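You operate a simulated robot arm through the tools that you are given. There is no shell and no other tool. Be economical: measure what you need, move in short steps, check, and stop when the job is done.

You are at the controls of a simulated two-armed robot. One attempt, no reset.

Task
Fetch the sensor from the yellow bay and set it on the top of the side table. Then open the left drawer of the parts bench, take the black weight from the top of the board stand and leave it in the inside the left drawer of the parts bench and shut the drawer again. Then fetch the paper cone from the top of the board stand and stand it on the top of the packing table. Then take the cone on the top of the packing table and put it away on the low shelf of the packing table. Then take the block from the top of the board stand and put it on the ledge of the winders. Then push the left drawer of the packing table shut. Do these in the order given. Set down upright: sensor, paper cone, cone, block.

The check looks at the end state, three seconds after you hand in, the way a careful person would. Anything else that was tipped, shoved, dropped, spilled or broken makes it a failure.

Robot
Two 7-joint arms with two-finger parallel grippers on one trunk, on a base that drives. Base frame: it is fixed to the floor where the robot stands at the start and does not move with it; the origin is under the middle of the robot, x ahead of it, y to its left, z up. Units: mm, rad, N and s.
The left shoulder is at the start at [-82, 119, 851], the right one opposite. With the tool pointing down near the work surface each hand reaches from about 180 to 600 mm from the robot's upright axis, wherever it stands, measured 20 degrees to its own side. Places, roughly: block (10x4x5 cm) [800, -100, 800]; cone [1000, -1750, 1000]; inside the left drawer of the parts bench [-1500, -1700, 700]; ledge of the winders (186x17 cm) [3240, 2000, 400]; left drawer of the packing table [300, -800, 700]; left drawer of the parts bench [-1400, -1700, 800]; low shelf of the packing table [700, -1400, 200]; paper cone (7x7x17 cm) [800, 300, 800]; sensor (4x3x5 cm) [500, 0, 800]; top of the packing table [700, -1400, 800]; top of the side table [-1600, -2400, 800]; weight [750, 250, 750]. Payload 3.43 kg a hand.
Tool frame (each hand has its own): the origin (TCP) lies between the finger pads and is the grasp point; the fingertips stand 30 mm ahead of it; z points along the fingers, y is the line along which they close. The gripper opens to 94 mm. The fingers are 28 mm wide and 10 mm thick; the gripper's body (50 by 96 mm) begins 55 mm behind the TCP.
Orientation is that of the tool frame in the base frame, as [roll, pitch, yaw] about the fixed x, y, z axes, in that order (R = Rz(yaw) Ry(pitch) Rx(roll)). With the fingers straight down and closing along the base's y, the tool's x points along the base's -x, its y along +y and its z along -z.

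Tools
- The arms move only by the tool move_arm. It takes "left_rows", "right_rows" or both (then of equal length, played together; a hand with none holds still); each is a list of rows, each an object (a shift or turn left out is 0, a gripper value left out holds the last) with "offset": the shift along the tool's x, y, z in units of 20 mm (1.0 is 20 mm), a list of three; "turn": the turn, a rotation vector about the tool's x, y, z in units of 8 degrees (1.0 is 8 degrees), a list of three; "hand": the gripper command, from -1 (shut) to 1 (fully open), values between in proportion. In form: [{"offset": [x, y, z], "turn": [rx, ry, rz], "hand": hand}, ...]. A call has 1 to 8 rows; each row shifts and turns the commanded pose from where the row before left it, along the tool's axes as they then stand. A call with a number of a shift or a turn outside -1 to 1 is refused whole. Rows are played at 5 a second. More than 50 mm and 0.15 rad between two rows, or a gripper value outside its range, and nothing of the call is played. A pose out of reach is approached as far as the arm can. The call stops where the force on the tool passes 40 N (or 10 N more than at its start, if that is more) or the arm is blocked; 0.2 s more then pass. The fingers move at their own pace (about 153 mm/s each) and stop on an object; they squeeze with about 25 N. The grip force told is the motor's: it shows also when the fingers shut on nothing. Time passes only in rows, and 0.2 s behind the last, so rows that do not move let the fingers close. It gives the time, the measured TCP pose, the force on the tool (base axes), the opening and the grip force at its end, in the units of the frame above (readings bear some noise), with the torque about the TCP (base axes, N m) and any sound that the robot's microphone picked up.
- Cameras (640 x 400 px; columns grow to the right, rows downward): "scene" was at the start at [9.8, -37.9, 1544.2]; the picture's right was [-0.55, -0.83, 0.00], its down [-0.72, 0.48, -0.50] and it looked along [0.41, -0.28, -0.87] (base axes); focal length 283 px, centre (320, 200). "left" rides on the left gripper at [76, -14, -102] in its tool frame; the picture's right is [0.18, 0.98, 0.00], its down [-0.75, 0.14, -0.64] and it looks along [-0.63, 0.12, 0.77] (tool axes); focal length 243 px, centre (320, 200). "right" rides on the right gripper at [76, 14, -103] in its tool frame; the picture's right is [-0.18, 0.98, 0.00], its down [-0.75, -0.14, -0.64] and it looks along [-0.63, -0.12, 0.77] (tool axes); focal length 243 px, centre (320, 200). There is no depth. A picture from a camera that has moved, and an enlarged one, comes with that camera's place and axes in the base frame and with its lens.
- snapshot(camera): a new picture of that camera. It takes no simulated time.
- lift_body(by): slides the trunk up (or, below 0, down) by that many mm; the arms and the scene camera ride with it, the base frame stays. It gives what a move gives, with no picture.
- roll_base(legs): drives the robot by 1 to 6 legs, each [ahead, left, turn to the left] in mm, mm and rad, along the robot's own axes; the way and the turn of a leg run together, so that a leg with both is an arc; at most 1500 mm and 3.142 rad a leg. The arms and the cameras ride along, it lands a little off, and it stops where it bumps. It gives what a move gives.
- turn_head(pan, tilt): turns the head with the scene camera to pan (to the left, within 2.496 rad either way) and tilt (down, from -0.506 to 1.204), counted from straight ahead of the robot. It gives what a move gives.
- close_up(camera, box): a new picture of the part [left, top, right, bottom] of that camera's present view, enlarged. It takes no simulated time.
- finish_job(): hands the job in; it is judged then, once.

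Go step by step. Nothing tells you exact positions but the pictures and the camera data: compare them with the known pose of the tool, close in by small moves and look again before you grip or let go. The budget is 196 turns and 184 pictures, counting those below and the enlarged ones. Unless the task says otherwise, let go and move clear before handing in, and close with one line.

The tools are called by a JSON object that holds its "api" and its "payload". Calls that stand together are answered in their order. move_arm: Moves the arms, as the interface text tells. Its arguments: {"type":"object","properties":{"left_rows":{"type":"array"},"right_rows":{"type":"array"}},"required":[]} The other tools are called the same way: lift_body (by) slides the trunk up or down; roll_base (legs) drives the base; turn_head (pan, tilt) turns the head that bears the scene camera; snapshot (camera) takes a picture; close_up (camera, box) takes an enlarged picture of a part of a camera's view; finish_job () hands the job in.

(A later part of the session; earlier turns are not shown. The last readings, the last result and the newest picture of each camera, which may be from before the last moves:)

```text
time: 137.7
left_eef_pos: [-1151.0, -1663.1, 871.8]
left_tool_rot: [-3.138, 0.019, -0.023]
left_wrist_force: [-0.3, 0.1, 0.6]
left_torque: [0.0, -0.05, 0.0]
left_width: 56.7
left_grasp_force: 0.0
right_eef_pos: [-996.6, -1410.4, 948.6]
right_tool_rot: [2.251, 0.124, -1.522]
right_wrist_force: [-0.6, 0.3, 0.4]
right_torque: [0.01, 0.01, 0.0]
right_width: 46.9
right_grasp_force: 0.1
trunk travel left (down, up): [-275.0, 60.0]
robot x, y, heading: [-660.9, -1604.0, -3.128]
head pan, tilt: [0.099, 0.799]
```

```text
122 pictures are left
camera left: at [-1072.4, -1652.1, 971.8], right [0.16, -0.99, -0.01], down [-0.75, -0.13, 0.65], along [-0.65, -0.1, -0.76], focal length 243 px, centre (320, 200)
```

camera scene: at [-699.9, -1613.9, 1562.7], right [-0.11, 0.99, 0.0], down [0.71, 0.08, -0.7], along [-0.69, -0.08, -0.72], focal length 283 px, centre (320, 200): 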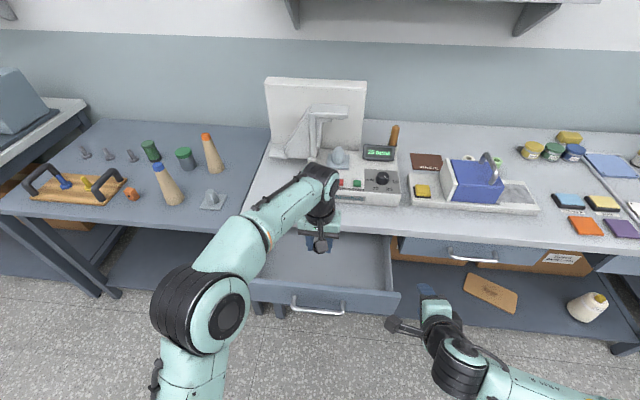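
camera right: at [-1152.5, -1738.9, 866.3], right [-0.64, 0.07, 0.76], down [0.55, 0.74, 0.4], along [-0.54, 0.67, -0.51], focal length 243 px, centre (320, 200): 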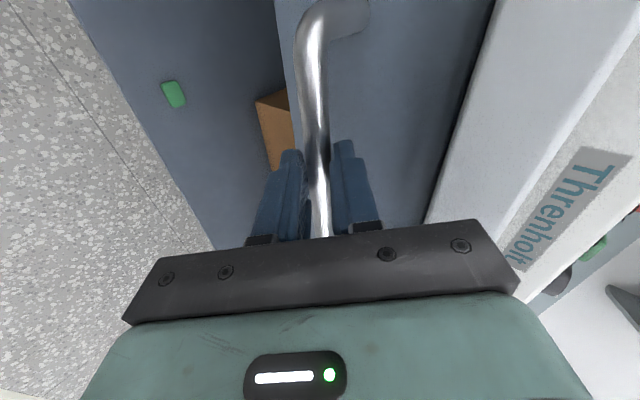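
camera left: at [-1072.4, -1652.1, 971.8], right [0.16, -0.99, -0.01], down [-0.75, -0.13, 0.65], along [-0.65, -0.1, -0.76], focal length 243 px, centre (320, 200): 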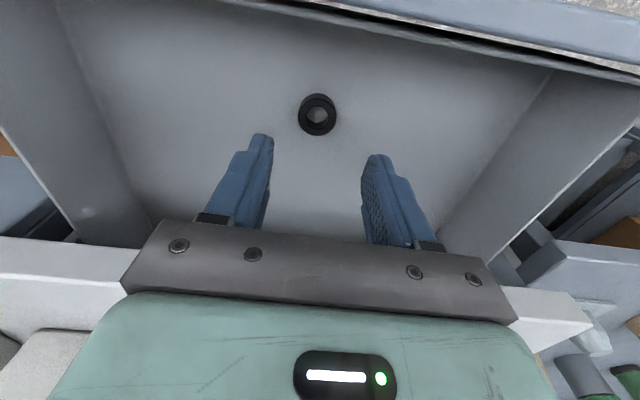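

The weight lies in the drawer. I'll raise, come out in front of the handle, close the fingers and lower to push the drawer shut.

{"api": "move_arm", "payload": {"left_rows": [{"offset": [0, 0, -1]}, {"offset": [0, 0, -1]}, {"offset": [1, 0, -1], "hand": -1}, {"offset": [1, 0, 0]}, {"offset": [1, 0, 0]}, {"offset": [1, 0, 0]}, {"offset": [1, 0, 0]}, {"offset": [1, 0, 0]}]}}

{"api": "move_arm", "payload": {"left_rows": [{"offset": [1, 0.1, 0]}, {"offset": [1, 0, 0]}, {"offset": [1, 0, 0]}, {"offset": [0.7, 0, 1]}, {"offset": [0, 0, 1]}, {"offset": [0, 0, 1]}, {"offset": [0, 0, 1]}, {"offset": [0, 0, 1]}]}}

{"api": "snapshot", "payload": {"camera": "scene"}}

{"api": "snapshot", "payload": {"camera": "left"}}

```text
time: 139.5
left_eef_pos: [-1030.2, -1664.4, 930.0]
left_tool_rot: [-3.138, 0.018, -0.025]
left_wrist_force: [-1.3, 0.2, -0.2]
left_torque: [0.02, 0.04, -0.02]
left_width: 0.0
left_grasp_force: 24.9
right_eef_pos: [-996.5, -1408.5, 948.1]
right_tool_rot: [2.25, 0.125, -1.522]
right_wrist_force: [-0.3, -0.3, -0.4]
right_torque: [0.01, -0.01, 0.03]
right_width: 46.9
right_grasp_force: 0.1
trunk travel left (down, up): [-275.0, 60.0]
robot x, y, heading: [-660.8, -1605.8, -3.129]
head pan, tilt: [0.099, 0.799]
```

```text
time: 141.3
left_eef_pos: [-956.6, -1670.1, 828.7]
left_tool_rot: [-3.139, 0.016, -0.025]
left_wrist_force: [-0.5, 0.7, 0.3]
left_torque: [0.02, 0.0, 0.01]
left_width: 0.0
left_grasp_force: 24.8
right_eef_pos: [-997.8, -1409.2, 949.1]
right_tool_rot: [2.25, 0.123, -1.522]
right_wrist_force: [0.6, 0.1, 0.0]
right_torque: [0.02, 0.01, 0.02]
right_width: 47.2
right_grasp_force: 0.1
trunk travel left (down, up): [-275.0, 60.0]
robot x, y, heading: [-660.0, -1605.0, -3.136]
head pan, tilt: [0.099, 0.799]
```

```text
121 pictures are left
camera scene: at [-699.5, -1613.9, 1562.7], right [-0.11, 0.99, 0.0], down [0.71, 0.08, -0.7], along [-0.69, -0.08, -0.72], focal length 283 px, centre (320, 200)
```

scene: 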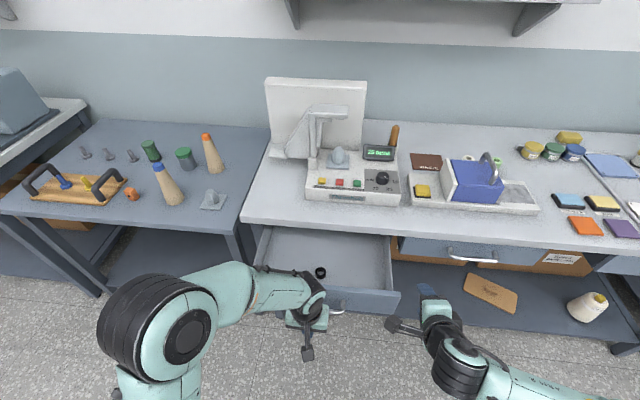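

```text
120 pictures are left
camera left: at [-878.5, -1658.7, 928.6], right [0.16, -0.99, -0.01], down [-0.75, -0.13, 0.65], along [-0.65, -0.1, -0.76], focal length 243 px, centre (320, 200)
```

left: 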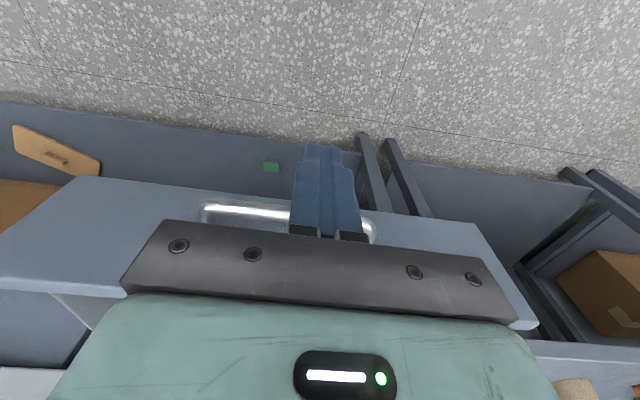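

The fingers are in front of the bar. I'll lower a bit more so they engage it, then push.

{"api": "move_arm", "payload": {"left_rows": [{"offset": [0, -0.8, 1]}, {"offset": [0, 0, 0.8]}, {"offset": [-1, 0, 0]}, {"offset": [-1, 0, 0]}, {"offset": [-1, 0, 0]}, {"offset": [-1, 0, 0]}, {"offset": [-1, 0, 0]}, {"offset": [-1, 0, 0]}]}}

{"api": "snapshot", "payload": {"camera": "scene"}}

{"api": "snapshot", "payload": {"camera": "left"}}

```text
time: 143.1
left_eef_pos: [-1078.3, -1650.8, 795.4]
left_tool_rot: [-3.138, 0.018, -0.025]
left_wrist_force: [-0.5, 0.3, 0.0]
left_torque: [-0.01, 0.02, 0.03]
left_width: 0.0
left_grasp_force: 25.2
right_eef_pos: [-998.0, -1408.6, 948.4]
right_tool_rot: [2.25, 0.124, -1.521]
right_wrist_force: [-1.3, 0.2, -0.5]
right_torque: [0.0, -0.03, 0.0]
right_width: 47.2
right_grasp_force: 0.1
trunk travel left (down, up): [-275.0, 60.0]
robot x, y, heading: [-663.5, -1603.8, -3.131]
head pan, tilt: [0.099, 0.799]
```

```text
119 pictures are left
camera scene: at [-699.7, -1614.0, 1562.7], right [-0.11, 0.99, 0.0], down [0.71, 0.08, -0.7], along [-0.69, -0.08, -0.72], focal length 283 px, centre (320, 200)
```

scene: 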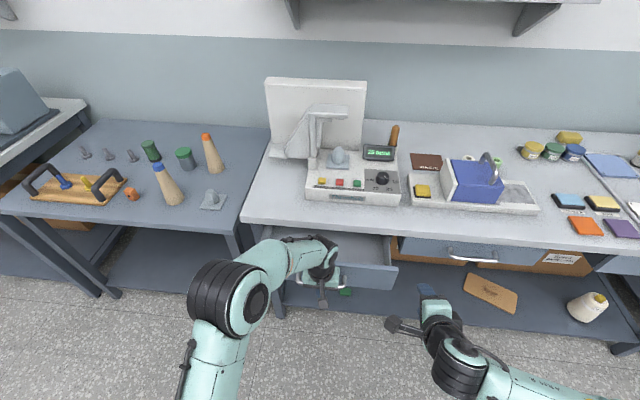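

```text
118 pictures are left
camera left: at [-1000.1, -1639.6, 895.7], right [0.16, -0.99, -0.01], down [-0.75, -0.13, 0.65], along [-0.65, -0.1, -0.76], focal length 243 px, centre (320, 200)
```

left: 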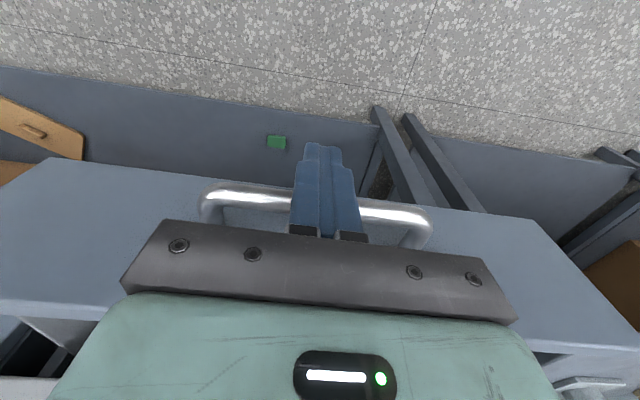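

The drawer is sliding in. I'll continue pushing.

{"api": "move_arm", "payload": {"left_rows": [{"offset": [-1, 0, 0]}, {"offset": [-1, 0, 0]}, {"offset": [-1, 0, 0]}, {"offset": [-1, 0, 0]}, {"offset": [-1, 0, 0]}, {"offset": [-1, 0, 0]}, {"offset": [-1, 0, 0]}, {"offset": [-1, 0, 0]}]}}

{"api": "snapshot", "payload": {"camera": "scene"}}

{"api": "snapshot", "payload": {"camera": "left"}}

```text
time: 144.9
left_eef_pos: [-1213.8, -1651.7, 798.5]
left_tool_rot: [-3.138, 0.015, -0.025]
left_wrist_force: [-0.4, 0.6, -0.4]
left_torque: [-0.01, 0.04, 0.0]
left_width: 0.0
left_grasp_force: 25.0
left hand out of reach, approached as far as the arm can: row 7, 8
right_eef_pos: [-997.7, -1408.3, 949.0]
right_tool_rot: [2.25, 0.122, -1.523]
right_wrist_force: [-0.5, -0.2, -0.2]
right_torque: [0.02, 0.01, 0.03]
right_width: 46.7
right_grasp_force: 0.0
trunk travel left (down, up): [-275.0, 60.0]
robot x, y, heading: [-661.8, -1604.2, -3.135]
head pan, tilt: [0.099, 0.799]
```

```text
117 pictures are left
camera scene: at [-699.2, -1614.2, 1562.7], right [-0.11, 0.99, 0.0], down [0.71, 0.08, -0.7], along [-0.69, -0.08, -0.72], focal length 283 px, centre (320, 200)
```

scene: 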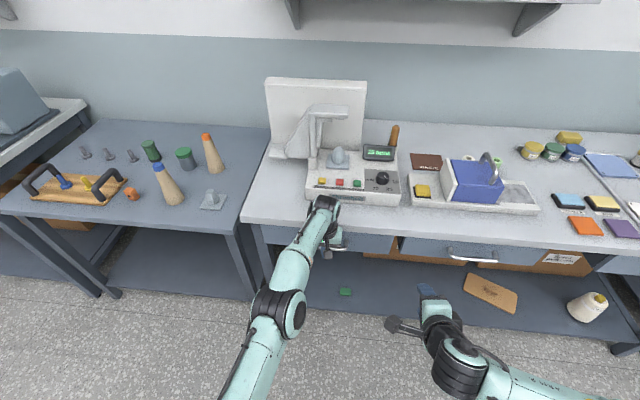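

```text
116 pictures are left
camera left: at [-1135.3, -1640.7, 898.2], right [0.16, -0.99, -0.01], down [-0.75, -0.12, 0.65], along [-0.65, -0.1, -0.76], focal length 243 px, centre (320, 200)
```

left: 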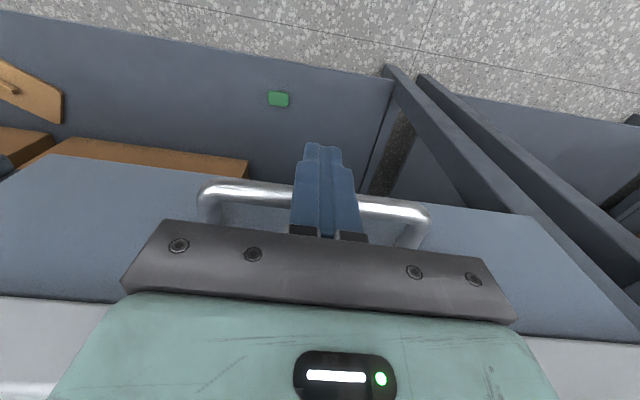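

Nearly shut, but the arm is at its reach limit. I'll back the hand slightly, roll forward a touch and finish the push with the arm.

{"api": "move_arm", "payload": {"left_rows": [{"offset": [1, 0, 0]}, {"offset": [1, 0, 0]}, {"offset": [1, 0, 0]}, {"offset": [1, 0, 0]}]}}

{"api": "roll_base", "payload": {"legs": [[50, 0, 0]]}}

{"api": "move_arm", "payload": {"left_rows": [{"offset": [-0.5, 0, 0]}, {"offset": [-0.5, 0, 0]}, {"offset": [-0.4, 0, 0]}, {"offset": [-0.4, 0, 0]}, {"offset": [-0.3, 0, 0]}, {"offset": [-0.3, 0, 0]}]}}

{"api": "snapshot", "payload": {"camera": "scene"}}

```text
time: 145.9
left_eef_pos: [-1132.2, -1651.3, 794.4]
left_tool_rot: [-3.139, 0.019, -0.025]
left_wrist_force: [0.7, 0.7, -0.3]
left_torque: [-0.02, 0.06, 0.01]
left_width: 0.0
left_grasp_force: 25.3
right_eef_pos: [-997.3, -1408.8, 949.3]
right_tool_rot: [2.25, 0.122, -1.522]
right_wrist_force: [0.3, -0.3, -0.1]
right_torque: [-0.01, 0.01, 0.01]
right_width: 47.1
right_grasp_force: 0.0
trunk travel left (down, up): [-275.0, 60.0]
robot x, y, heading: [-660.8, -1605.1, -3.132]
head pan, tilt: [0.099, 0.799]
```

```text
time: 146.9
left_eef_pos: [-1182.8, -1651.1, 794.3]
left_tool_rot: [-3.138, 0.016, -0.027]
left_wrist_force: [-0.1, 0.2, 0.8]
left_torque: [0.0, -0.06, 0.01]
left_width: 0.0
left_grasp_force: 24.8
right_eef_pos: [-1047.3, -1409.3, 948.6]
right_tool_rot: [2.25, 0.124, -1.521]
right_wrist_force: [-0.6, -0.2, 0.5]
right_torque: [-0.03, -0.02, 0.01]
right_width: 47.2
right_grasp_force: 0.0
trunk travel left (down, up): [-275.0, 60.0]
robot x, y, heading: [-709.3, -1604.7, -3.134]
head pan, tilt: [0.099, 0.799]
```

```text
time: 148.1
left_eef_pos: [-1212.6, -1652.3, 797.6]
left_tool_rot: [-3.139, -0.001, -0.022]
left_wrist_force: [27.4, -3.0, 10.2]
left_torque: [0.08, 2.78, 0.57]
left_width: 0.0
left_grasp_force: 24.9
right_eef_pos: [-1042.9, -1409.5, 950.2]
right_tool_rot: [2.246, 0.125, -1.52]
right_wrist_force: [0.2, 1.2, 0.9]
right_torque: [0.0, -0.03, 0.0]
right_width: 47.0
right_grasp_force: 0.0
trunk travel left (down, up): [-275.0, 60.0]
robot x, y, heading: [-708.4, -1606.2, -3.131]
head pan, tilt: [0.099, 0.799]
stopped in row 6 (left hand): the force on the tool passed its limit at 50 N (the readings are from after the stop); the commanded pose is now the measured one
```

```text
115 pictures are left
camera scene: at [-742.7, -1615.0, 1562.9], right [-0.11, 0.99, 0.0], down [0.71, 0.08, -0.7], along [-0.7, -0.08, -0.71], focal length 283 px, centre (320, 200)
```

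scene: 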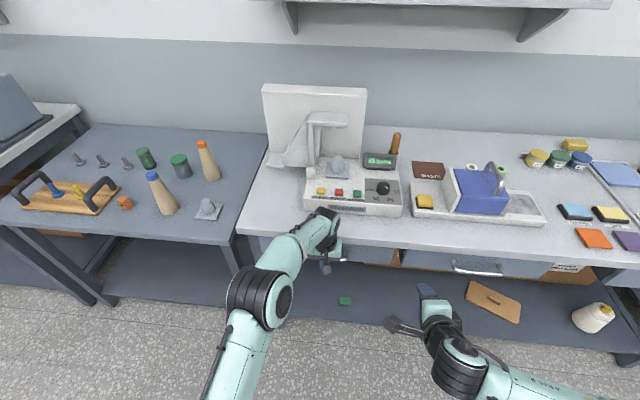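

The push met a firm stop, so the drawer should be shut. I'll back the hand off and verify.

{"api": "move_arm", "payload": {"left_rows": [{"offset": [1, 0, 0]}, {"offset": [1, 0, 0]}, {"offset": [1, 0, 0]}, {"offset": [1, 0, 0]}, {"offset": [1, 0, -1]}, {"offset": [1, 0, -1]}, {"offset": [0, 0, -1]}, {"offset": [0, 0, -1]}]}}

{"api": "roll_base", "payload": {"legs": [[-300, 0, 0]]}}

{"api": "snapshot", "payload": {"camera": "scene"}}

```text
time: 149.9
left_eef_pos: [-1095.2, -1654.0, 874.5]
left_tool_rot: [-3.139, 0.003, -0.024]
left_wrist_force: [0.8, 0.1, 0.2]
left_torque: [-0.01, 0.01, 0.0]
left_width: 0.0
left_grasp_force: 24.6
right_eef_pos: [-1045.6, -1408.2, 949.4]
right_tool_rot: [2.25, 0.124, -1.522]
right_wrist_force: [-0.6, 0.1, 0.0]
right_torque: [0.0, -0.01, -0.02]
right_width: 47.1
right_grasp_force: 0.0
trunk travel left (down, up): [-275.0, 60.0]
robot x, y, heading: [-707.6, -1609.2, -3.131]
head pan, tilt: [0.099, 0.799]
```

```text
time: 152.0
left_eef_pos: [-788.3, -1648.7, 874.9]
left_tool_rot: [-3.141, 0.001, -0.034]
left_wrist_force: [0.5, 0.5, -0.6]
left_torque: [0.02, 0.01, 0.0]
left_width: 0.0
left_grasp_force: 25.1
right_eef_pos: [-735.1, -1405.0, 948.7]
right_tool_rot: [2.248, 0.125, -1.53]
right_wrist_force: [-0.4, 0.4, 0.3]
right_torque: [-0.01, 0.0, -0.03]
right_width: 47.0
right_grasp_force: 0.1
trunk travel left (down, up): [-275.0, 60.0]
robot x, y, heading: [-399.3, -1599.0, -3.145]
head pan, tilt: [0.099, 0.799]
```

```text
114 pictures are left
camera scene: at [-438.9, -1612.7, 1562.7], right [-0.1, 0.99, 0.0], down [0.71, 0.07, -0.7], along [-0.69, -0.07, -0.72], focal length 283 px, centre (320, 200)
```

scene: 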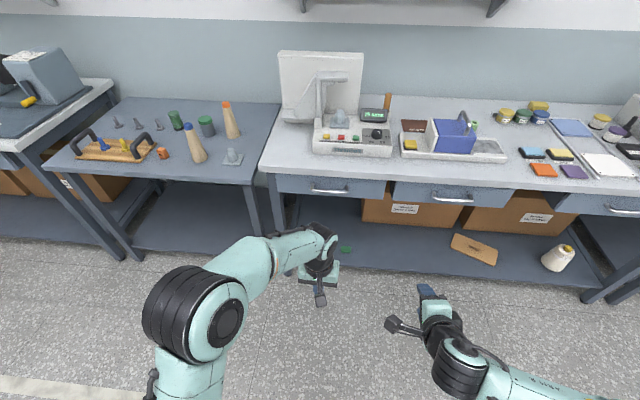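

The drawer is shut with the weight inside. Next is the paper cone at the far-left corner of the board (about 816, 264). It's out of reach from the front, so I'll raise the left hand, drive round and approach from the board's left side.

{"api": "move_arm", "payload": {"left_rows": [{"offset": [0, 0, -1], "hand": 1}, {"offset": [0, 0, -1]}, {"offset": [0, 0, -1]}, {"offset": [0, 0, -1]}, {"offset": [0.5, 0, -1]}, {"offset": [0.5, 0, -0.5]}]}}

{"api": "roll_base", "payload": {"legs": [[0, 0, -1.571], [1300, 0, 0], [1250, 0, 0], [0, 0, -1.571], [1100, 0, 0], [0, 0, -1.571]]}}

{"api": "turn_head", "payload": {"pan": 0.0, "tilt": 0.7}}

{"api": "snapshot", "payload": {"camera": "scene"}}

```text
time: 153.4
left_eef_pos: [-768.4, -1650.8, 985.2]
left_tool_rot: [-3.14, 0.001, -0.033]
left_wrist_force: [-0.2, 0.0, -0.1]
left_torque: [0.03, 0.0, -0.01]
left_width: 93.8
left_grasp_force: 0.2
right_eef_pos: [-735.3, -1405.2, 949.1]
right_tool_rot: [2.25, 0.125, -1.531]
right_wrist_force: [-0.8, -0.7, 0.1]
right_torque: [-0.02, 0.0, 0.06]
right_width: 47.0
right_grasp_force: 0.1
trunk travel left (down, up): [-275.0, 60.0]
robot x, y, heading: [-406.4, -1604.8, -3.14]
head pan, tilt: [0.099, 0.799]
```

```text
time: 182.5
left_eef_pos: [692.5, 603.2, 984.9]
left_tool_rot: [-3.14, 0.003, 1.559]
left_wrist_force: [-0.9, -0.2, -0.1]
left_torque: [0.02, 0.01, -0.01]
left_width: 93.9
left_grasp_force: 0.0
right_eef_pos: [447.7, 629.4, 948.6]
right_tool_rot: [2.25, 0.124, 0.062]
right_wrist_force: [-1.1, 0.3, -0.1]
right_torque: [0.01, 0.0, -0.03]
right_width: 47.0
right_grasp_force: 0.0
trunk travel left (down, up): [-275.0, 60.0]
robot x, y, heading: [638.5, 967.2, -1.546]
head pan, tilt: [0.099, 0.799]
```

```text
time: 183.2
left_eef_pos: [693.9, 603.2, 986.0]
left_tool_rot: [-3.14, 0.002, 1.558]
left_wrist_force: [0.5, 0.6, -0.1]
left_torque: [-0.05, 0.01, -0.01]
left_width: 93.8
left_grasp_force: 0.1
right_eef_pos: [447.7, 630.5, 949.3]
right_tool_rot: [2.249, 0.123, 0.063]
right_wrist_force: [-0.3, 0.9, -0.7]
right_torque: [0.0, 0.01, 0.0]
right_width: 46.9
right_grasp_force: 0.0
trunk travel left (down, up): [-275.0, 60.0]
robot x, y, heading: [639.0, 969.6, -1.545]
head pan, tilt: [0.0, 0.7]
```

```text
113 pictures are left
camera scene: at [638.0, 926.4, 1570.9], right [-1.0, -0.02, 0.0], down [-0.01, 0.64, -0.76], along [0.02, -0.76, -0.64], focal length 283 px, centre (320, 200)
```

scene: 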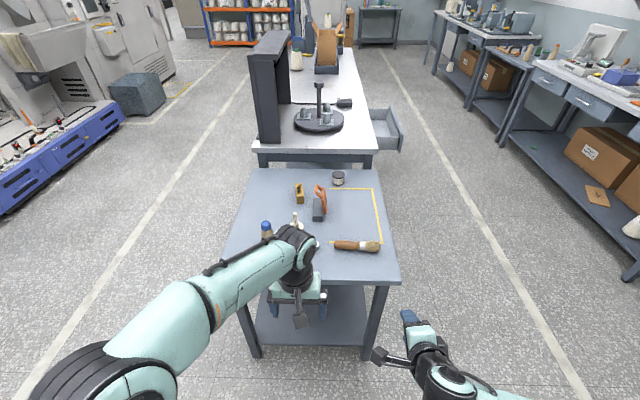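

Clear view. The board spans x 382–984, y up to 363. I'll roll closer.

{"api": "roll_base", "payload": {"legs": [[0, 40, -0.025], [235, 0, 0]]}}

{"api": "snapshot", "payload": {"camera": "left"}}

{"api": "turn_head", "payload": {"pan": 0.2, "tilt": 0.9}}

{"api": "snapshot", "payload": {"camera": "scene"}}

```text
time: 185.6
left_eef_pos: [727.5, 368.1, 985.5]
left_tool_rot: [-3.141, -0.001, 1.544]
left_wrist_force: [-0.1, -0.1, 0.1]
left_torque: [0.02, 0.0, 0.01]
left_width: 93.9
left_grasp_force: 0.1
right_eef_pos: [481.5, 399.6, 949.2]
right_tool_rot: [2.251, 0.125, 0.047]
right_wrist_force: [-0.3, -0.7, -0.8]
right_torque: [0.03, -0.03, -0.02]
right_width: 47.0
right_grasp_force: 0.0
trunk travel left (down, up): [-275.0, 60.0]
robot x, y, heading: [676.3, 732.4, -1.561]
head pan, tilt: [0.0, 0.7]
```

```text
112 pictures are left
camera left: at [716.0, 443.9, 1086.8], right [0.99, 0.16, 0.0], down [0.12, -0.76, 0.64], along [0.1, -0.63, -0.77], focal length 243 px, centre (320, 200)
```

left: 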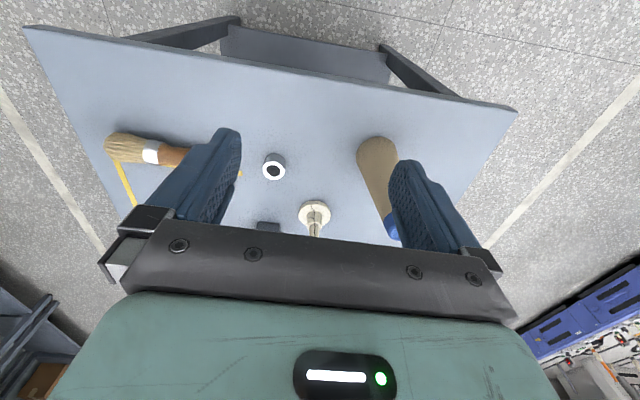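

```text
time: 186.3
left_eef_pos: [727.4, 369.0, 984.4]
left_tool_rot: [-3.14, 0.001, 1.544]
left_wrist_force: [-0.3, -0.1, 1.0]
left_torque: [-0.01, -0.03, -0.01]
left_width: 93.8
left_grasp_force: 0.1
right_eef_pos: [481.2, 400.7, 948.0]
right_tool_rot: [2.249, 0.125, 0.045]
right_wrist_force: [0.3, -0.4, 0.4]
right_torque: [-0.04, -0.02, 0.02]
right_width: 46.9
right_grasp_force: 0.1
trunk travel left (down, up): [-275.0, 60.0]
robot x, y, heading: [674.8, 733.9, -1.568]
head pan, tilt: [0.201, 0.901]
```

```text
111 pictures are left
camera scene: at [692.2, 704.0, 1554.8], right [-0.98, -0.2, 0.0], down [-0.16, 0.77, -0.62], along [0.13, -0.61, -0.78], focal length 283 px, centre (320, 200)
```

scene: 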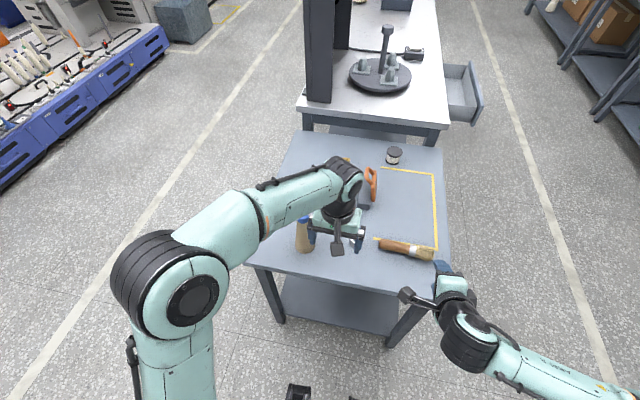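

The paper cone stands at about (840, 265). I'll move above it at safe height and look again.

{"api": "move_arm", "payload": {"left_rows": [{"offset": [-0.84, 0.96, 0]}, {"offset": [-0.84, 0.96, 0]}, {"offset": [-0.84, 0.96, 0]}, {"offset": [-0.84, 0.96, 0]}, {"offset": [-0.84, 0.96, 0]}, {"offset": [-0.84, 0.96, 0]}]}}

{"api": "snapshot", "payload": {"camera": "left"}}

{"api": "close_up", "payload": {"camera": "scene", "box": [240, 130, 420, 270]}}

```text
time: 187.7
left_eef_pos: [840.1, 264.9, 985.8]
left_tool_rot: [-3.14, -0.002, 1.542]
left_wrist_force: [-0.5, -0.1, 0.0]
left_torque: [0.03, 0.01, 0.0]
left_width: 93.9
left_grasp_force: 0.0
right_eef_pos: [481.7, 400.5, 948.9]
right_tool_rot: [2.251, 0.123, 0.046]
right_wrist_force: [-0.6, -0.2, 0.3]
right_torque: [-0.01, 0.0, 0.0]
right_width: 47.1
right_grasp_force: 0.1
trunk travel left (down, up): [-275.0, 60.0]
robot x, y, heading: [680.2, 733.8, -1.566]
head pan, tilt: [0.201, 0.901]
```

```text
110 pictures are left
camera left: at [828.7, 341.0, 1087.6], right [0.99, 0.16, 0.0], down [0.12, -0.76, 0.64], along [0.1, -0.63, -0.77], focal length 243 px, centre (320, 200)
```

left: 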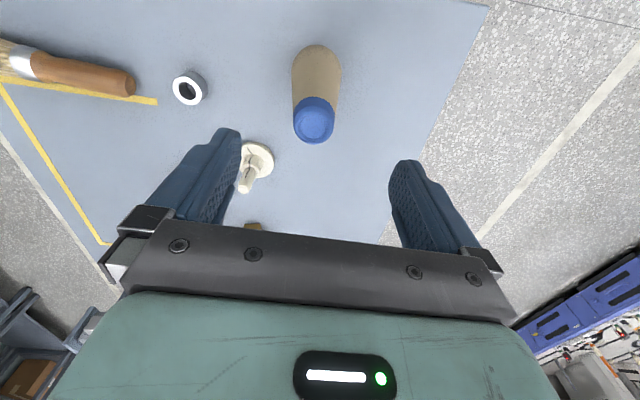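

```text
2.86 times, centred on (330, 200) of scene
camera zoom: at [692.7, 703.3, 1554.8], right [-0.98, -0.2, 0.0], down [-0.16, 0.77, -0.62], along [0.13, -0.61, -0.78], focal length 808 px, centre (291, 200)
```

zoom: 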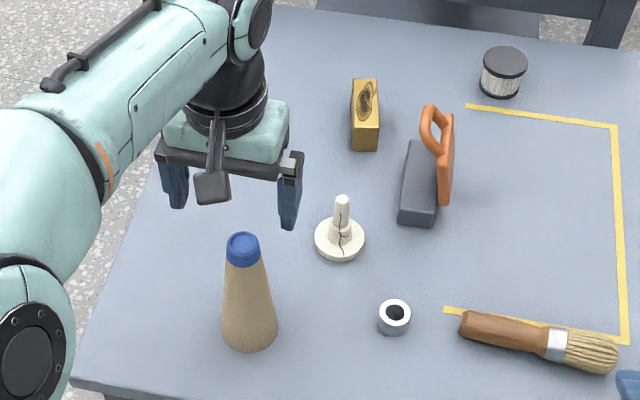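

The cone is centred between the fingers at about (836, 267). Descending so the fingers straddle its upper part.

{"api": "move_arm", "payload": {"left_rows": [{"offset": [0.1, -0.2, 0.9]}, {"offset": [0, 0, 0.9]}, {"offset": [0, 0, 0.9]}, {"offset": [0, 0, 0.9]}, {"offset": [0, 0, 0.9]}]}}

{"api": "snapshot", "payload": {"camera": "left"}}

{"api": "close_up", "payload": {"camera": "scene", "box": [240, 160, 380, 270]}}

```text
time: 188.9
left_eef_pos: [834.9, 267.9, 895.6]
left_tool_rot: [-3.14, 0.0, 1.545]
left_wrist_force: [-0.2, 0.3, 0.7]
left_torque: [0.02, 0.01, 0.03]
left_width: 93.8
left_grasp_force: 0.1
right_eef_pos: [481.2, 401.1, 948.6]
right_tool_rot: [2.248, 0.125, 0.046]
right_wrist_force: [-0.2, -0.4, -0.3]
right_torque: [-0.01, 0.02, -0.01]
right_width: 46.9
right_grasp_force: 0.0
trunk travel left (down, up): [-275.0, 60.0]
robot x, y, heading: [677.7, 733.9, -1.567]
head pan, tilt: [0.201, 0.901]
```

```text
108 pictures are left
camera left: at [824.2, 342.1, 996.8], right [0.99, 0.16, 0.0], down [0.12, -0.76, 0.64], along [0.1, -0.63, -0.77], focal length 243 px, centre (320, 200)
```

left: 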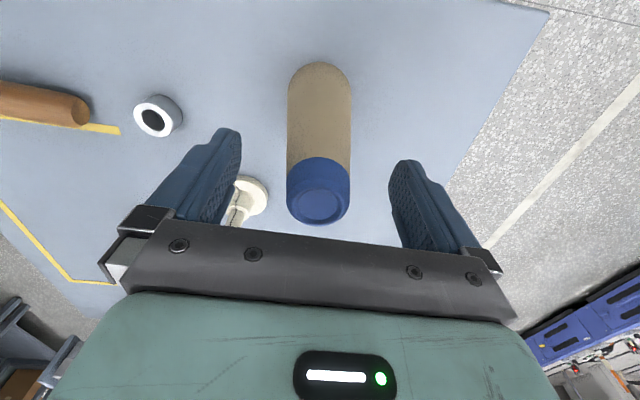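

```text
3.64 times, centred on (310, 215) of scene
camera zoom: at [692.3, 703.7, 1554.8], right [-0.98, -0.2, 0.0], down [-0.16, 0.77, -0.62], along [0.13, -0.61, -0.78], focal length 1029 px, centre (356, 146)
```

zoom: 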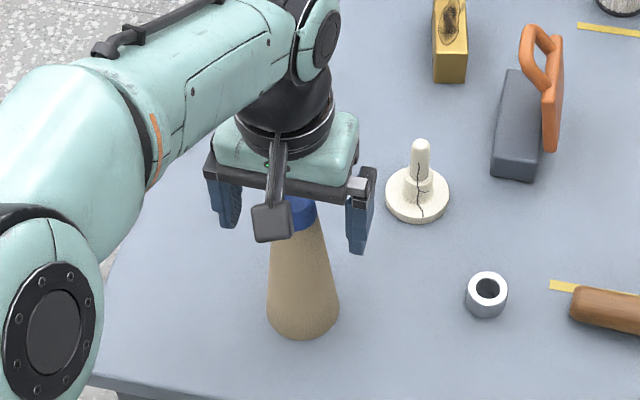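

The cone's cap sits between the fingers. Down 20 mm more and close.

{"api": "move_arm", "payload": {"left_rows": [{"offset": [0, 0, 0.5]}, {"offset": [0, 0, 0.5]}, {"hand": -1}, {}, {}, {}, {}]}}

{"api": "snapshot", "payload": {"camera": "left"}}

```text
time: 190.5
left_eef_pos: [834.6, 265.7, 875.1]
left_tool_rot: [-3.139, 0.003, 1.541]
left_wrist_force: [-0.3, 0.3, 0.1]
left_torque: [-0.02, 0.0, 0.0]
left_width: 43.2
left_grasp_force: 24.7
right_eef_pos: [481.5, 400.5, 948.2]
right_tool_rot: [2.251, 0.126, 0.046]
right_wrist_force: [-1.0, 0.0, -0.5]
right_torque: [0.01, 0.01, 0.0]
right_width: 47.3
right_grasp_force: 0.1
trunk travel left (down, up): [-275.0, 60.0]
robot x, y, heading: [678.6, 736.0, -1.564]
head pan, tilt: [0.201, 0.901]
```

```text
106 pictures are left
camera left: at [823.8, 342.3, 976.3], right [0.99, 0.16, 0.0], down [0.12, -0.76, 0.64], along [0.1, -0.63, -0.77], focal length 243 px, centre (320, 200)
```

left: 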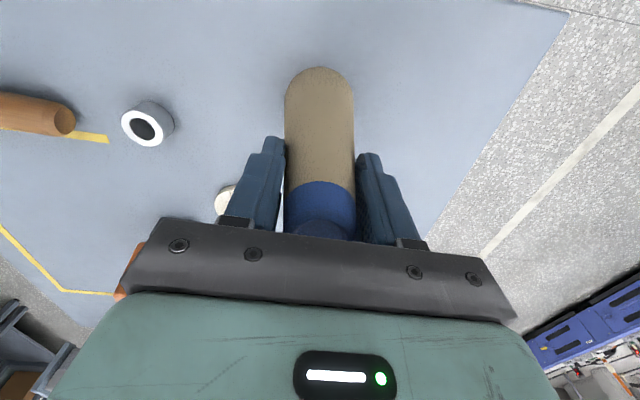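

The paper cone is gripped at 43 mm. Lifting and retracting.

{"api": "move_arm", "payload": {"left_rows": [{"offset": [0, 0, -0.5]}, {"offset": [0, 0, -1]}, {"offset": [0, 0, -1]}, {"offset": [0, 0, -1]}, {"offset": [0, 0, -1]}, {"offset": [0.7, -0.5, -1]}, {"offset": [1, -1, 0]}, {"offset": [1, -1, 0]}]}}

{"api": "lift_body", "payload": {"by": 60}}

{"api": "roll_base", "payload": {"legs": [[-250, 0, 0]]}}

{"api": "snapshot", "payload": {"camera": "left"}}

{"api": "turn_head", "payload": {"pan": 0.4, "tilt": 0.3}}

{"api": "snapshot", "payload": {"camera": "scene"}}

```text
time: 192.3
left_eef_pos: [787.4, 321.1, 985.1]
left_tool_rot: [-3.14, 0.002, 1.542]
left_wrist_force: [-0.3, 0.7, -0.2]
left_torque: [-0.01, 0.0, -0.02]
left_width: 43.2
left_grasp_force: 25.0
right_eef_pos: [481.1, 400.6, 949.1]
right_tool_rot: [2.249, 0.124, 0.045]
right_wrist_force: [0.5, -0.3, -1.0]
right_torque: [0.02, 0.0, 0.02]
right_width: 47.3
right_grasp_force: 0.0
trunk travel left (down, up): [-275.0, 60.0]
robot x, y, heading: [675.8, 735.6, -1.565]
head pan, tilt: [0.201, 0.901]
```

```text
time: 193.3
left_eef_pos: [787.9, 322.5, 1045.7]
left_tool_rot: [-3.14, 0.001, 1.544]
left_wrist_force: [0.3, -0.4, -1.7]
left_torque: [-0.04, -0.02, 0.03]
left_width: 43.1
left_grasp_force: 25.2
right_eef_pos: [480.1, 358.8, 1042.8]
right_tool_rot: [2.174, 0.126, 0.036]
right_wrist_force: [0.5, 0.2, -0.9]
right_torque: [-0.03, 0.01, 0.03]
right_width: 47.0
right_grasp_force: 0.0
trunk travel left (down, up): [-335.0, 0.0]
robot x, y, heading: [681.0, 733.2, -1.564]
head pan, tilt: [0.201, 0.901]
```

```text
time: 195.1
left_eef_pos: [785.6, 571.0, 1044.9]
left_tool_rot: [-3.139, 0.002, 1.54]
left_wrist_force: [0.1, 0.5, 0.0]
left_torque: [0.02, 0.02, 0.02]
left_width: 42.9
left_grasp_force: 25.0
right_eef_pos: [480.8, 606.3, 1043.0]
right_tool_rot: [2.174, 0.127, 0.034]
right_wrist_force: [0.6, 1.0, 0.5]
right_torque: [0.01, 0.03, 0.01]
right_width: 47.3
right_grasp_force: 0.0
trunk travel left (down, up): [-335.0, 0.0]
robot x, y, heading: [676.8, 983.7, -1.571]
head pan, tilt: [0.201, 0.901]
```

```text
105 pictures are left
camera left: at [774.2, 646.3, 1147.2], right [0.99, 0.15, 0.0], down [0.12, -0.76, 0.64], along [0.1, -0.64, -0.77], focal length 243 px, centre (320, 200)
```

left: 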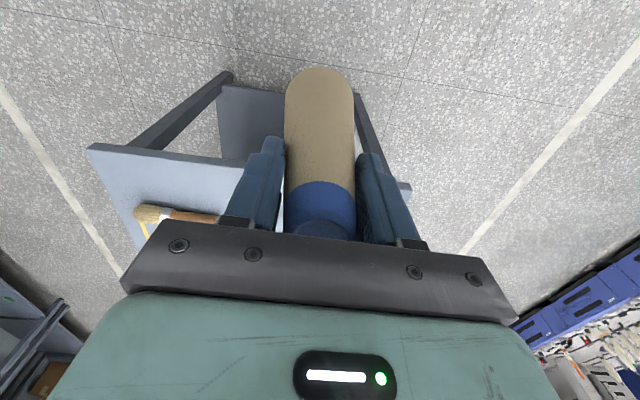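

```text
time: 196.1
left_eef_pos: [785.3, 570.5, 1044.4]
left_tool_rot: [-3.141, 0.003, 1.54]
left_wrist_force: [0.4, 0.9, 0.1]
left_torque: [-0.03, 0.0, 0.01]
left_width: 43.2
left_grasp_force: 24.7
right_eef_pos: [479.4, 607.6, 1041.8]
right_tool_rot: [2.175, 0.126, 0.034]
right_wrist_force: [0.0, -0.7, 1.1]
right_torque: [-0.02, 0.04, -0.04]
right_width: 46.8
right_grasp_force: 0.2
trunk travel left (down, up): [-335.0, 0.0]
robot x, y, heading: [679.1, 986.1, -1.565]
head pan, tilt: [0.4, 0.3]
```

```text
104 pictures are left
camera scene: at [712.5, 941.8, 1670.2], right [-0.92, -0.39, 0.0], down [-0.12, 0.27, -0.95], along [0.37, -0.88, -0.3], focal length 283 px, centre (320, 200)
```

scene: 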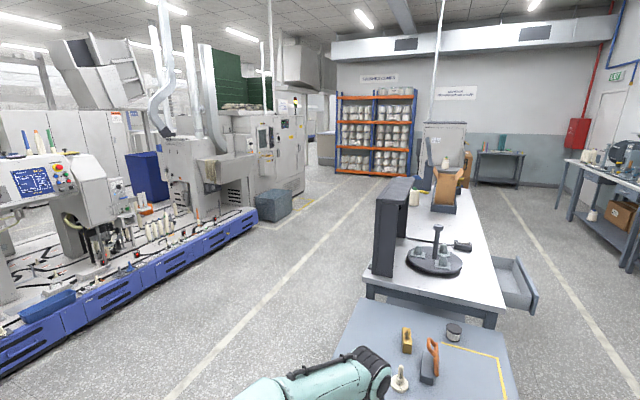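

The corridor behind the packing table is wide. I'll drive around the far side to approach the packing table from its back.

{"api": "roll_base", "payload": {"legs": [[0, 1070, 0], [1200, 0, 0], [1130, 0, 0], [0, 0, -1.571]]}}

{"api": "turn_head", "payload": {"pan": 0.0, "tilt": 0.6}}

{"api": "snapshot", "payload": {"camera": "scene"}}

```text
time: 220.9
left_eef_pos: [1343.3, -1481.4, 1045.9]
left_tool_rot: [-3.14, 0.0, -0.06]
left_wrist_force: [-0.3, -0.3, -0.1]
left_torque: [-0.01, 0.0, 0.0]
left_width: 42.4
left_grasp_force: 24.8
right_eef_pos: [1388.6, -1176.2, 1042.6]
right_tool_rot: [2.174, 0.125, -1.567]
right_wrist_force: [0.2, 0.9, 0.7]
right_torque: [0.0, -0.02, -0.01]
right_width: 47.3
right_grasp_force: 0.0
trunk travel left (down, up): [-335.0, 0.0]
robot x, y, heading: [1756.5, -1384.4, 3.11]
head pan, tilt: [0.4, 0.3]
```

```text
time: 221.7
left_eef_pos: [1342.6, -1482.3, 1045.4]
left_tool_rot: [-3.139, 0.0, -0.061]
left_wrist_force: [-0.1, 0.7, -0.4]
left_torque: [-0.01, 0.02, 0.0]
left_width: 42.3
left_grasp_force: 24.9
right_eef_pos: [1387.9, -1176.4, 1043.7]
right_tool_rot: [2.175, 0.126, -1.567]
right_wrist_force: [0.2, 0.0, -0.5]
right_torque: [0.0, -0.02, -0.04]
right_width: 46.9
right_grasp_force: 0.1
trunk travel left (down, up): [-335.0, 0.0]
robot x, y, heading: [1757.7, -1384.2, 3.111]
head pan, tilt: [0.0, 0.6]
```

```text
103 pictures are left
camera scene: at [1713.9, -1386.0, 1642.8], right [0.03, 1.0, 0.0], down [0.56, -0.02, -0.83], along [-0.83, 0.02, -0.56], focal length 283 px, centre (320, 200)
```

scene: 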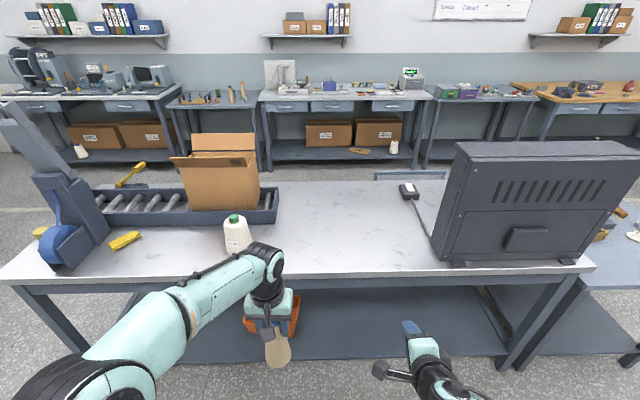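

From behind, the packing table top has a clear middle area, and the white cone is at about (832, -1715). First I'll return the right hand to a compact down-pointing pose so it won't hit anything.

{"api": "move_arm", "payload": {"right_rows": [{"turn": [0, 0, -1]}, {"turn": [0, 0, -1]}, {"turn": [0, 0, -1]}, {"turn": [0, 0, -1]}, {"turn": [0, 0, -1]}, {"turn": [0, 0, -1]}, {"turn": [0, 0, -1]}, {"turn": [0, 0, -1]}]}}

{"api": "move_arm", "payload": {"right_rows": [{"turn": [0, 0, -1]}, {"turn": [0, 0, -1]}, {"turn": [0, 0, -0.35]}, {"turn": [0, 1, 0]}, {"turn": [0, 1, 0]}, {"turn": [0, 1, 0]}, {"turn": [0, 1, 0]}, {"turn": [0, 1, 0]}]}}

```text
time: 223.5
left_eef_pos: [1341.6, -1481.2, 1045.3]
left_tool_rot: [-3.14, -0.001, -0.062]
left_wrist_force: [-0.7, 0.5, -0.5]
left_torque: [0.0, 0.01, 0.0]
left_width: 42.4
left_grasp_force: 24.6
right_eef_pos: [1387.5, -1176.7, 1043.4]
right_tool_rot: [2.734, 0.911, -0.584]
right_wrist_force: [-0.7, -0.1, -1.4]
right_torque: [0.0, 0.03, -0.01]
right_width: 47.2
right_grasp_force: 0.1
trunk travel left (down, up): [-335.0, 0.0]
robot x, y, heading: [1757.7, -1386.4, 3.114]
head pan, tilt: [0.0, 0.6]
```

```text
time: 225.3
left_eef_pos: [1341.8, -1481.1, 1045.6]
left_tool_rot: [-3.141, 0.0, -0.06]
left_wrist_force: [-0.3, 0.0, -0.8]
left_torque: [0.0, 0.0, 0.01]
left_width: 42.6
left_grasp_force: 25.1
right_eef_pos: [1388.8, -1177.5, 1044.0]
right_tool_rot: [-3.119, 0.273, -0.061]
right_wrist_force: [0.2, -0.5, 0.4]
right_torque: [0.0, 0.02, -0.05]
right_width: 46.8
right_grasp_force: 0.1
trunk travel left (down, up): [-335.0, 0.0]
robot x, y, heading: [1761.5, -1384.3, 3.113]
head pan, tilt: [0.0, 0.6]
```

{"api": "move_arm", "payload": {"right_rows": [{"turn": [0, 1, 0]}, {"turn": [0, 0.95, 0]}, {"offset": [1, 0, 0]}, {"offset": [1, 0, 0]}, {"offset": [1, 0, 0]}, {"offset": [1, 0, 0], "hand": -1}]}}

{"api": "roll_base", "payload": {"legs": [[0, -125, 0.03], [420, 0, 0]]}}

{"api": "turn_head", "payload": {"pan": 0.0, "tilt": 0.85}}

{"api": "snapshot", "payload": {"camera": "scene"}}

{"api": "snapshot", "payload": {"camera": "left"}}

```text
time: 226.7
left_eef_pos: [1343.1, -1482.5, 1045.2]
left_tool_rot: [-3.139, 0.001, -0.062]
left_wrist_force: [-0.4, 0.2, -0.6]
left_torque: [0.01, -0.01, 0.02]
left_width: 42.6
left_grasp_force: 25.0
right_eef_pos: [1471.4, -1183.3, 1043.6]
right_tool_rot: [-3.12, 0.003, -0.068]
right_wrist_force: [0.0, 0.2, 0.3]
right_torque: [0.04, -0.01, 0.01]
right_width: 0.2
right_grasp_force: 24.6
trunk travel left (down, up): [-335.0, 0.0]
robot x, y, heading: [1761.5, -1383.8, 3.111]
head pan, tilt: [0.0, 0.6]
```

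```text
time: 230.7
left_eef_pos: [928.7, -1360.4, 1044.8]
left_tool_rot: [-3.139, 0.001, -0.046]
left_wrist_force: [-0.1, 0.6, -0.2]
left_torque: [0.03, 0.03, -0.05]
left_width: 42.2
left_grasp_force: 24.6
right_eef_pos: [1049.7, -1059.9, 1042.9]
right_tool_rot: [-3.119, 0.002, -0.051]
right_wrist_force: [-0.1, 0.2, 0.5]
right_torque: [-0.03, 0.0, 0.0]
right_width: 0.1
right_grasp_force: 25.2
trunk travel left (down, up): [-335.0, 0.0]
robot x, y, heading: [1340.0, -1261.5, 3.129]
head pan, tilt: [0.0, 0.6]
```

```text
time: 231.4
left_eef_pos: [928.0, -1361.3, 1045.4]
left_tool_rot: [-3.14, 0.002, -0.046]
left_wrist_force: [0.8, 0.7, -0.6]
left_torque: [0.0, 0.02, 0.02]
left_width: 42.6
left_grasp_force: 24.7
right_eef_pos: [1049.1, -1059.7, 1043.0]
right_tool_rot: [-3.12, 0.003, -0.052]
right_wrist_force: [1.5, -0.2, 0.0]
right_torque: [-0.01, 0.0, 0.02]
right_width: 0.0
right_grasp_force: 25.3
trunk travel left (down, up): [-335.0, 0.0]
robot x, y, heading: [1340.8, -1259.5, 3.131]
head pan, tilt: [0.0, 0.85]
```

```text
102 pictures are left
camera scene: at [1306.9, -1260.3, 1621.9], right [0.01, 1.0, 0.0], down [0.75, -0.01, -0.66], along [-0.66, 0.01, -0.75], focal length 283 px, centre (320, 200)
```

scene: 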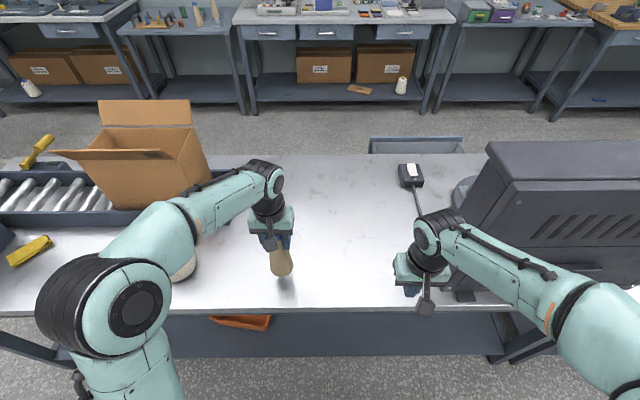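

```text
101 pictures are left
camera left: at [1004.5, -1351.9, 1146.8], right [0.14, -0.99, 0.0], down [-0.76, -0.11, 0.64], along [-0.64, -0.09, -0.77], focal length 243 px, centre (320, 200)
```

left: 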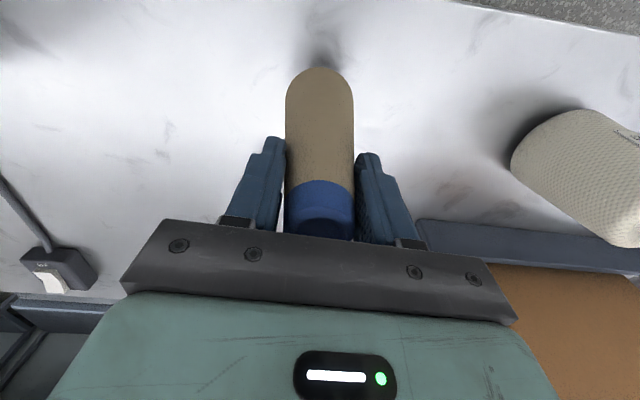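

The table top looks to be at about z=855, so the cone's base is about 50 mm above it. I'll shift to (830, -1260) and lower gently.

{"api": "move_arm", "payload": {"left_rows": [{"offset": [-1, -0.95, 0]}, {"offset": [-1, -0.95, 0]}, {"offset": [-1, -0.95, 0]}, {"offset": [-1, -0.95, 0]}, {"offset": [-1, -0.95, 0]}, {"offset": [0, 0, 0.5]}, {"offset": [0, 0, 0.5]}]}}

{"api": "snapshot", "payload": {"camera": "left"}}

{"api": "close_up", "payload": {"camera": "scene", "box": [230, 130, 420, 310]}}

```text
time: 233.0
left_eef_pos: [830.6, -1260.1, 1026.0]
left_tool_rot: [-3.139, 0.001, -0.045]
left_wrist_force: [0.5, 0.5, -1.3]
left_torque: [0.0, 0.0, 0.02]
left_width: 42.2
left_grasp_force: 25.1
right_eef_pos: [1049.5, -1059.4, 1042.7]
right_tool_rot: [-3.118, 0.001, -0.051]
right_wrist_force: [0.3, -1.5, 0.1]
right_torque: [-0.01, 0.04, -0.02]
right_width: 0.1
right_grasp_force: 25.0
trunk travel left (down, up): [-335.0, 0.0]
robot x, y, heading: [1344.9, -1261.0, 3.133]
head pan, tilt: [0.0, 0.85]
```

```text
100 pictures are left
camera left: at [908.0, -1251.3, 1126.5], right [0.14, -0.99, 0.0], down [-0.76, -0.11, 0.64], along [-0.64, -0.09, -0.77], focal length 243 px, centre (320, 200)
```

left: 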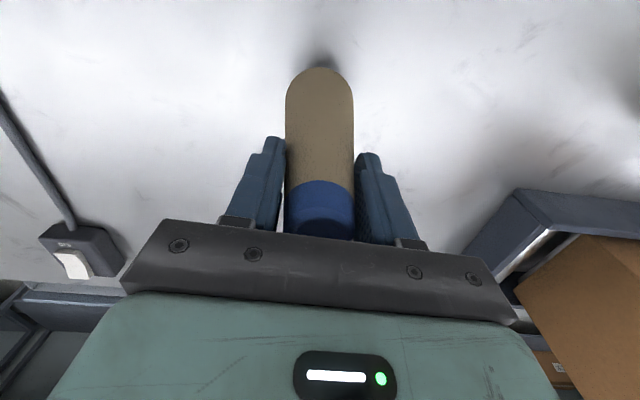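

```text
2.22 times, centred on (325, 220) of scene
camera zoom: at [1306.9, -1260.1, 1621.9], right [0.01, 1.0, 0.0], down [0.75, -0.01, -0.66], along [-0.66, 0.01, -0.75], focal length 629 px, centre (309, 156)
```

zoom: 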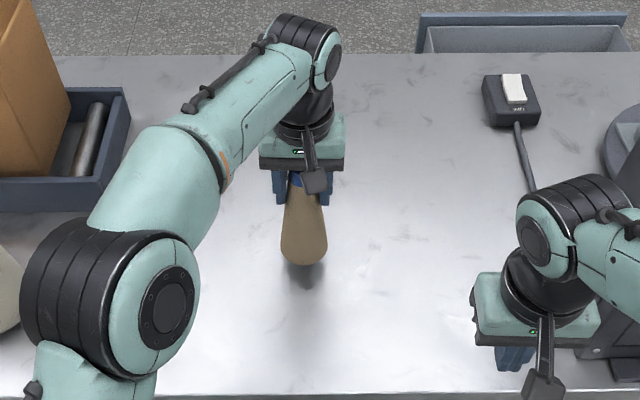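

{"api": "move_arm", "payload": {"left_rows": [{"offset": [0, 0, 0.2]}, {"offset": [0, 0, 0.2]}, {"offset": [0, 0, 0.2]}, {"offset": [0, 0, 0.2]}, {"offset": [0, 0, 0.2]}]}}

{"api": "close_up", "payload": {"camera": "scene", "box": [270, 150, 370, 250]}}

```text
time: 234.2
left_eef_pos: [832.0, -1260.9, 1005.8]
left_tool_rot: [-3.14, 0.001, -0.045]
left_wrist_force: [-0.4, 0.2, -0.9]
left_torque: [0.0, 0.0, 0.03]
left_width: 42.2
left_grasp_force: 25.2
right_eef_pos: [1049.9, -1060.6, 1043.3]
right_tool_rot: [-3.119, 0.002, -0.052]
right_wrist_force: [0.4, 0.0, 0.7]
right_torque: [-0.01, 0.01, 0.02]
right_width: 0.0
right_grasp_force: 25.2
trunk travel left (down, up): [-335.0, 0.0]
robot x, y, heading: [1343.4, -1256.3, 3.128]
head pan, tilt: [0.0, 0.85]
```

```text
4.00 times, centred on (320, 200) of scene
camera zoom: at [1307.0, -1260.3, 1621.9], right [0.01, 1.0, 0.0], down [0.75, -0.01, -0.66], along [-0.66, 0.01, -0.75], focal length 1132 px, centre (320, 200)
```

zoom: 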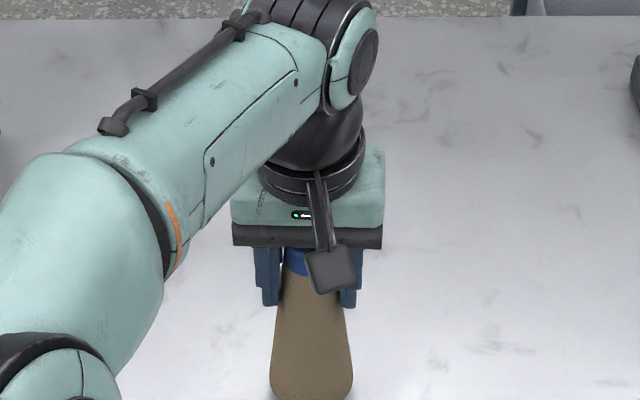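

{"api": "move_arm", "payload": {"left_rows": [{"offset": [0, 0, 0.2]}, {"offset": [0, 0, 0.2]}, {"offset": [0, 0, 0.2]}, {"offset": [0, 0, 0.2]}]}}

{"api": "close_up", "payload": {"camera": "scene", "box": [270, 180, 370, 280]}}

```text
time: 235.2
left_eef_pos: [832.9, -1262.4, 987.9]
left_tool_rot: [-3.14, 0.001, -0.047]
left_wrist_force: [-0.6, 0.5, -0.2]
left_torque: [-0.01, -0.02, 0.0]
left_width: 42.5
left_grasp_force: 25.2
right_eef_pos: [1050.1, -1060.4, 1043.3]
right_tool_rot: [-3.119, 0.001, -0.049]
right_wrist_force: [-0.3, -0.1, 0.2]
right_torque: [0.01, 0.01, 0.01]
right_width: 0.0
right_grasp_force: 24.9
trunk travel left (down, up): [-335.0, 0.0]
robot x, y, heading: [1341.9, -1259.6, 3.135]
head pan, tilt: [0.0, 0.85]
```

```text
4.00 times, centred on (320, 230) of scene
camera zoom: at [1307.0, -1260.3, 1621.9], right [0.01, 1.0, 0.0], down [0.75, -0.01, -0.66], along [-0.66, 0.01, -0.75], focal length 1132 px, centre (320, 80)
```

zoom: 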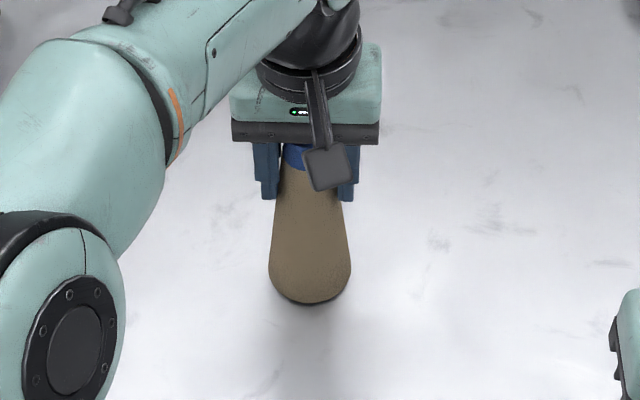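

{"api": "move_arm", "payload": {"left_rows": [{"offset": [0, 0, 0.15]}, {"offset": [0, 0, 0.15]}, {"offset": [0, 0, 0.15]}, {"offset": [0, 0, 0.1]}]}}

{"api": "close_up", "payload": {"camera": "scene", "box": [270, 180, 370, 280]}}

```text
time: 236.2
left_eef_pos: [831.2, -1261.3, 982.6]
left_tool_rot: [-3.137, 0.009, -0.046]
left_wrist_force: [1.0, -0.8, 30.1]
left_torque: [-0.03, 0.13, 0.05]
left_width: 43.6
left_grasp_force: 24.9
right_eef_pos: [1050.9, -1060.5, 1044.1]
right_tool_rot: [-3.119, 0.006, -0.053]
right_wrist_force: [-0.3, -0.4, 0.7]
right_torque: [-0.02, 0.01, -0.01]
right_width: 0.1
right_grasp_force: 24.9
trunk travel left (down, up): [-335.0, 0.0]
robot x, y, heading: [1342.0, -1260.7, 3.129]
head pan, tilt: [0.0, 0.85]
```

```text
4.00 times, centred on (320, 230) of scene
camera zoom: at [1309.6, -1260.4, 1622.1], right [0.01, 1.0, 0.0], down [0.75, -0.01, -0.66], along [-0.66, 0.01, -0.75], focal length 1132 px, centre (320, 80)
```

zoom: 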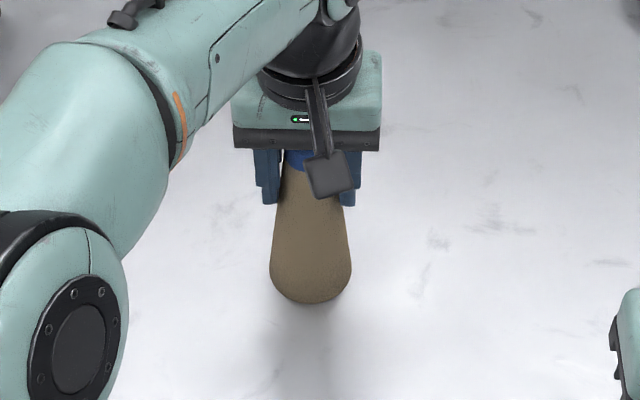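

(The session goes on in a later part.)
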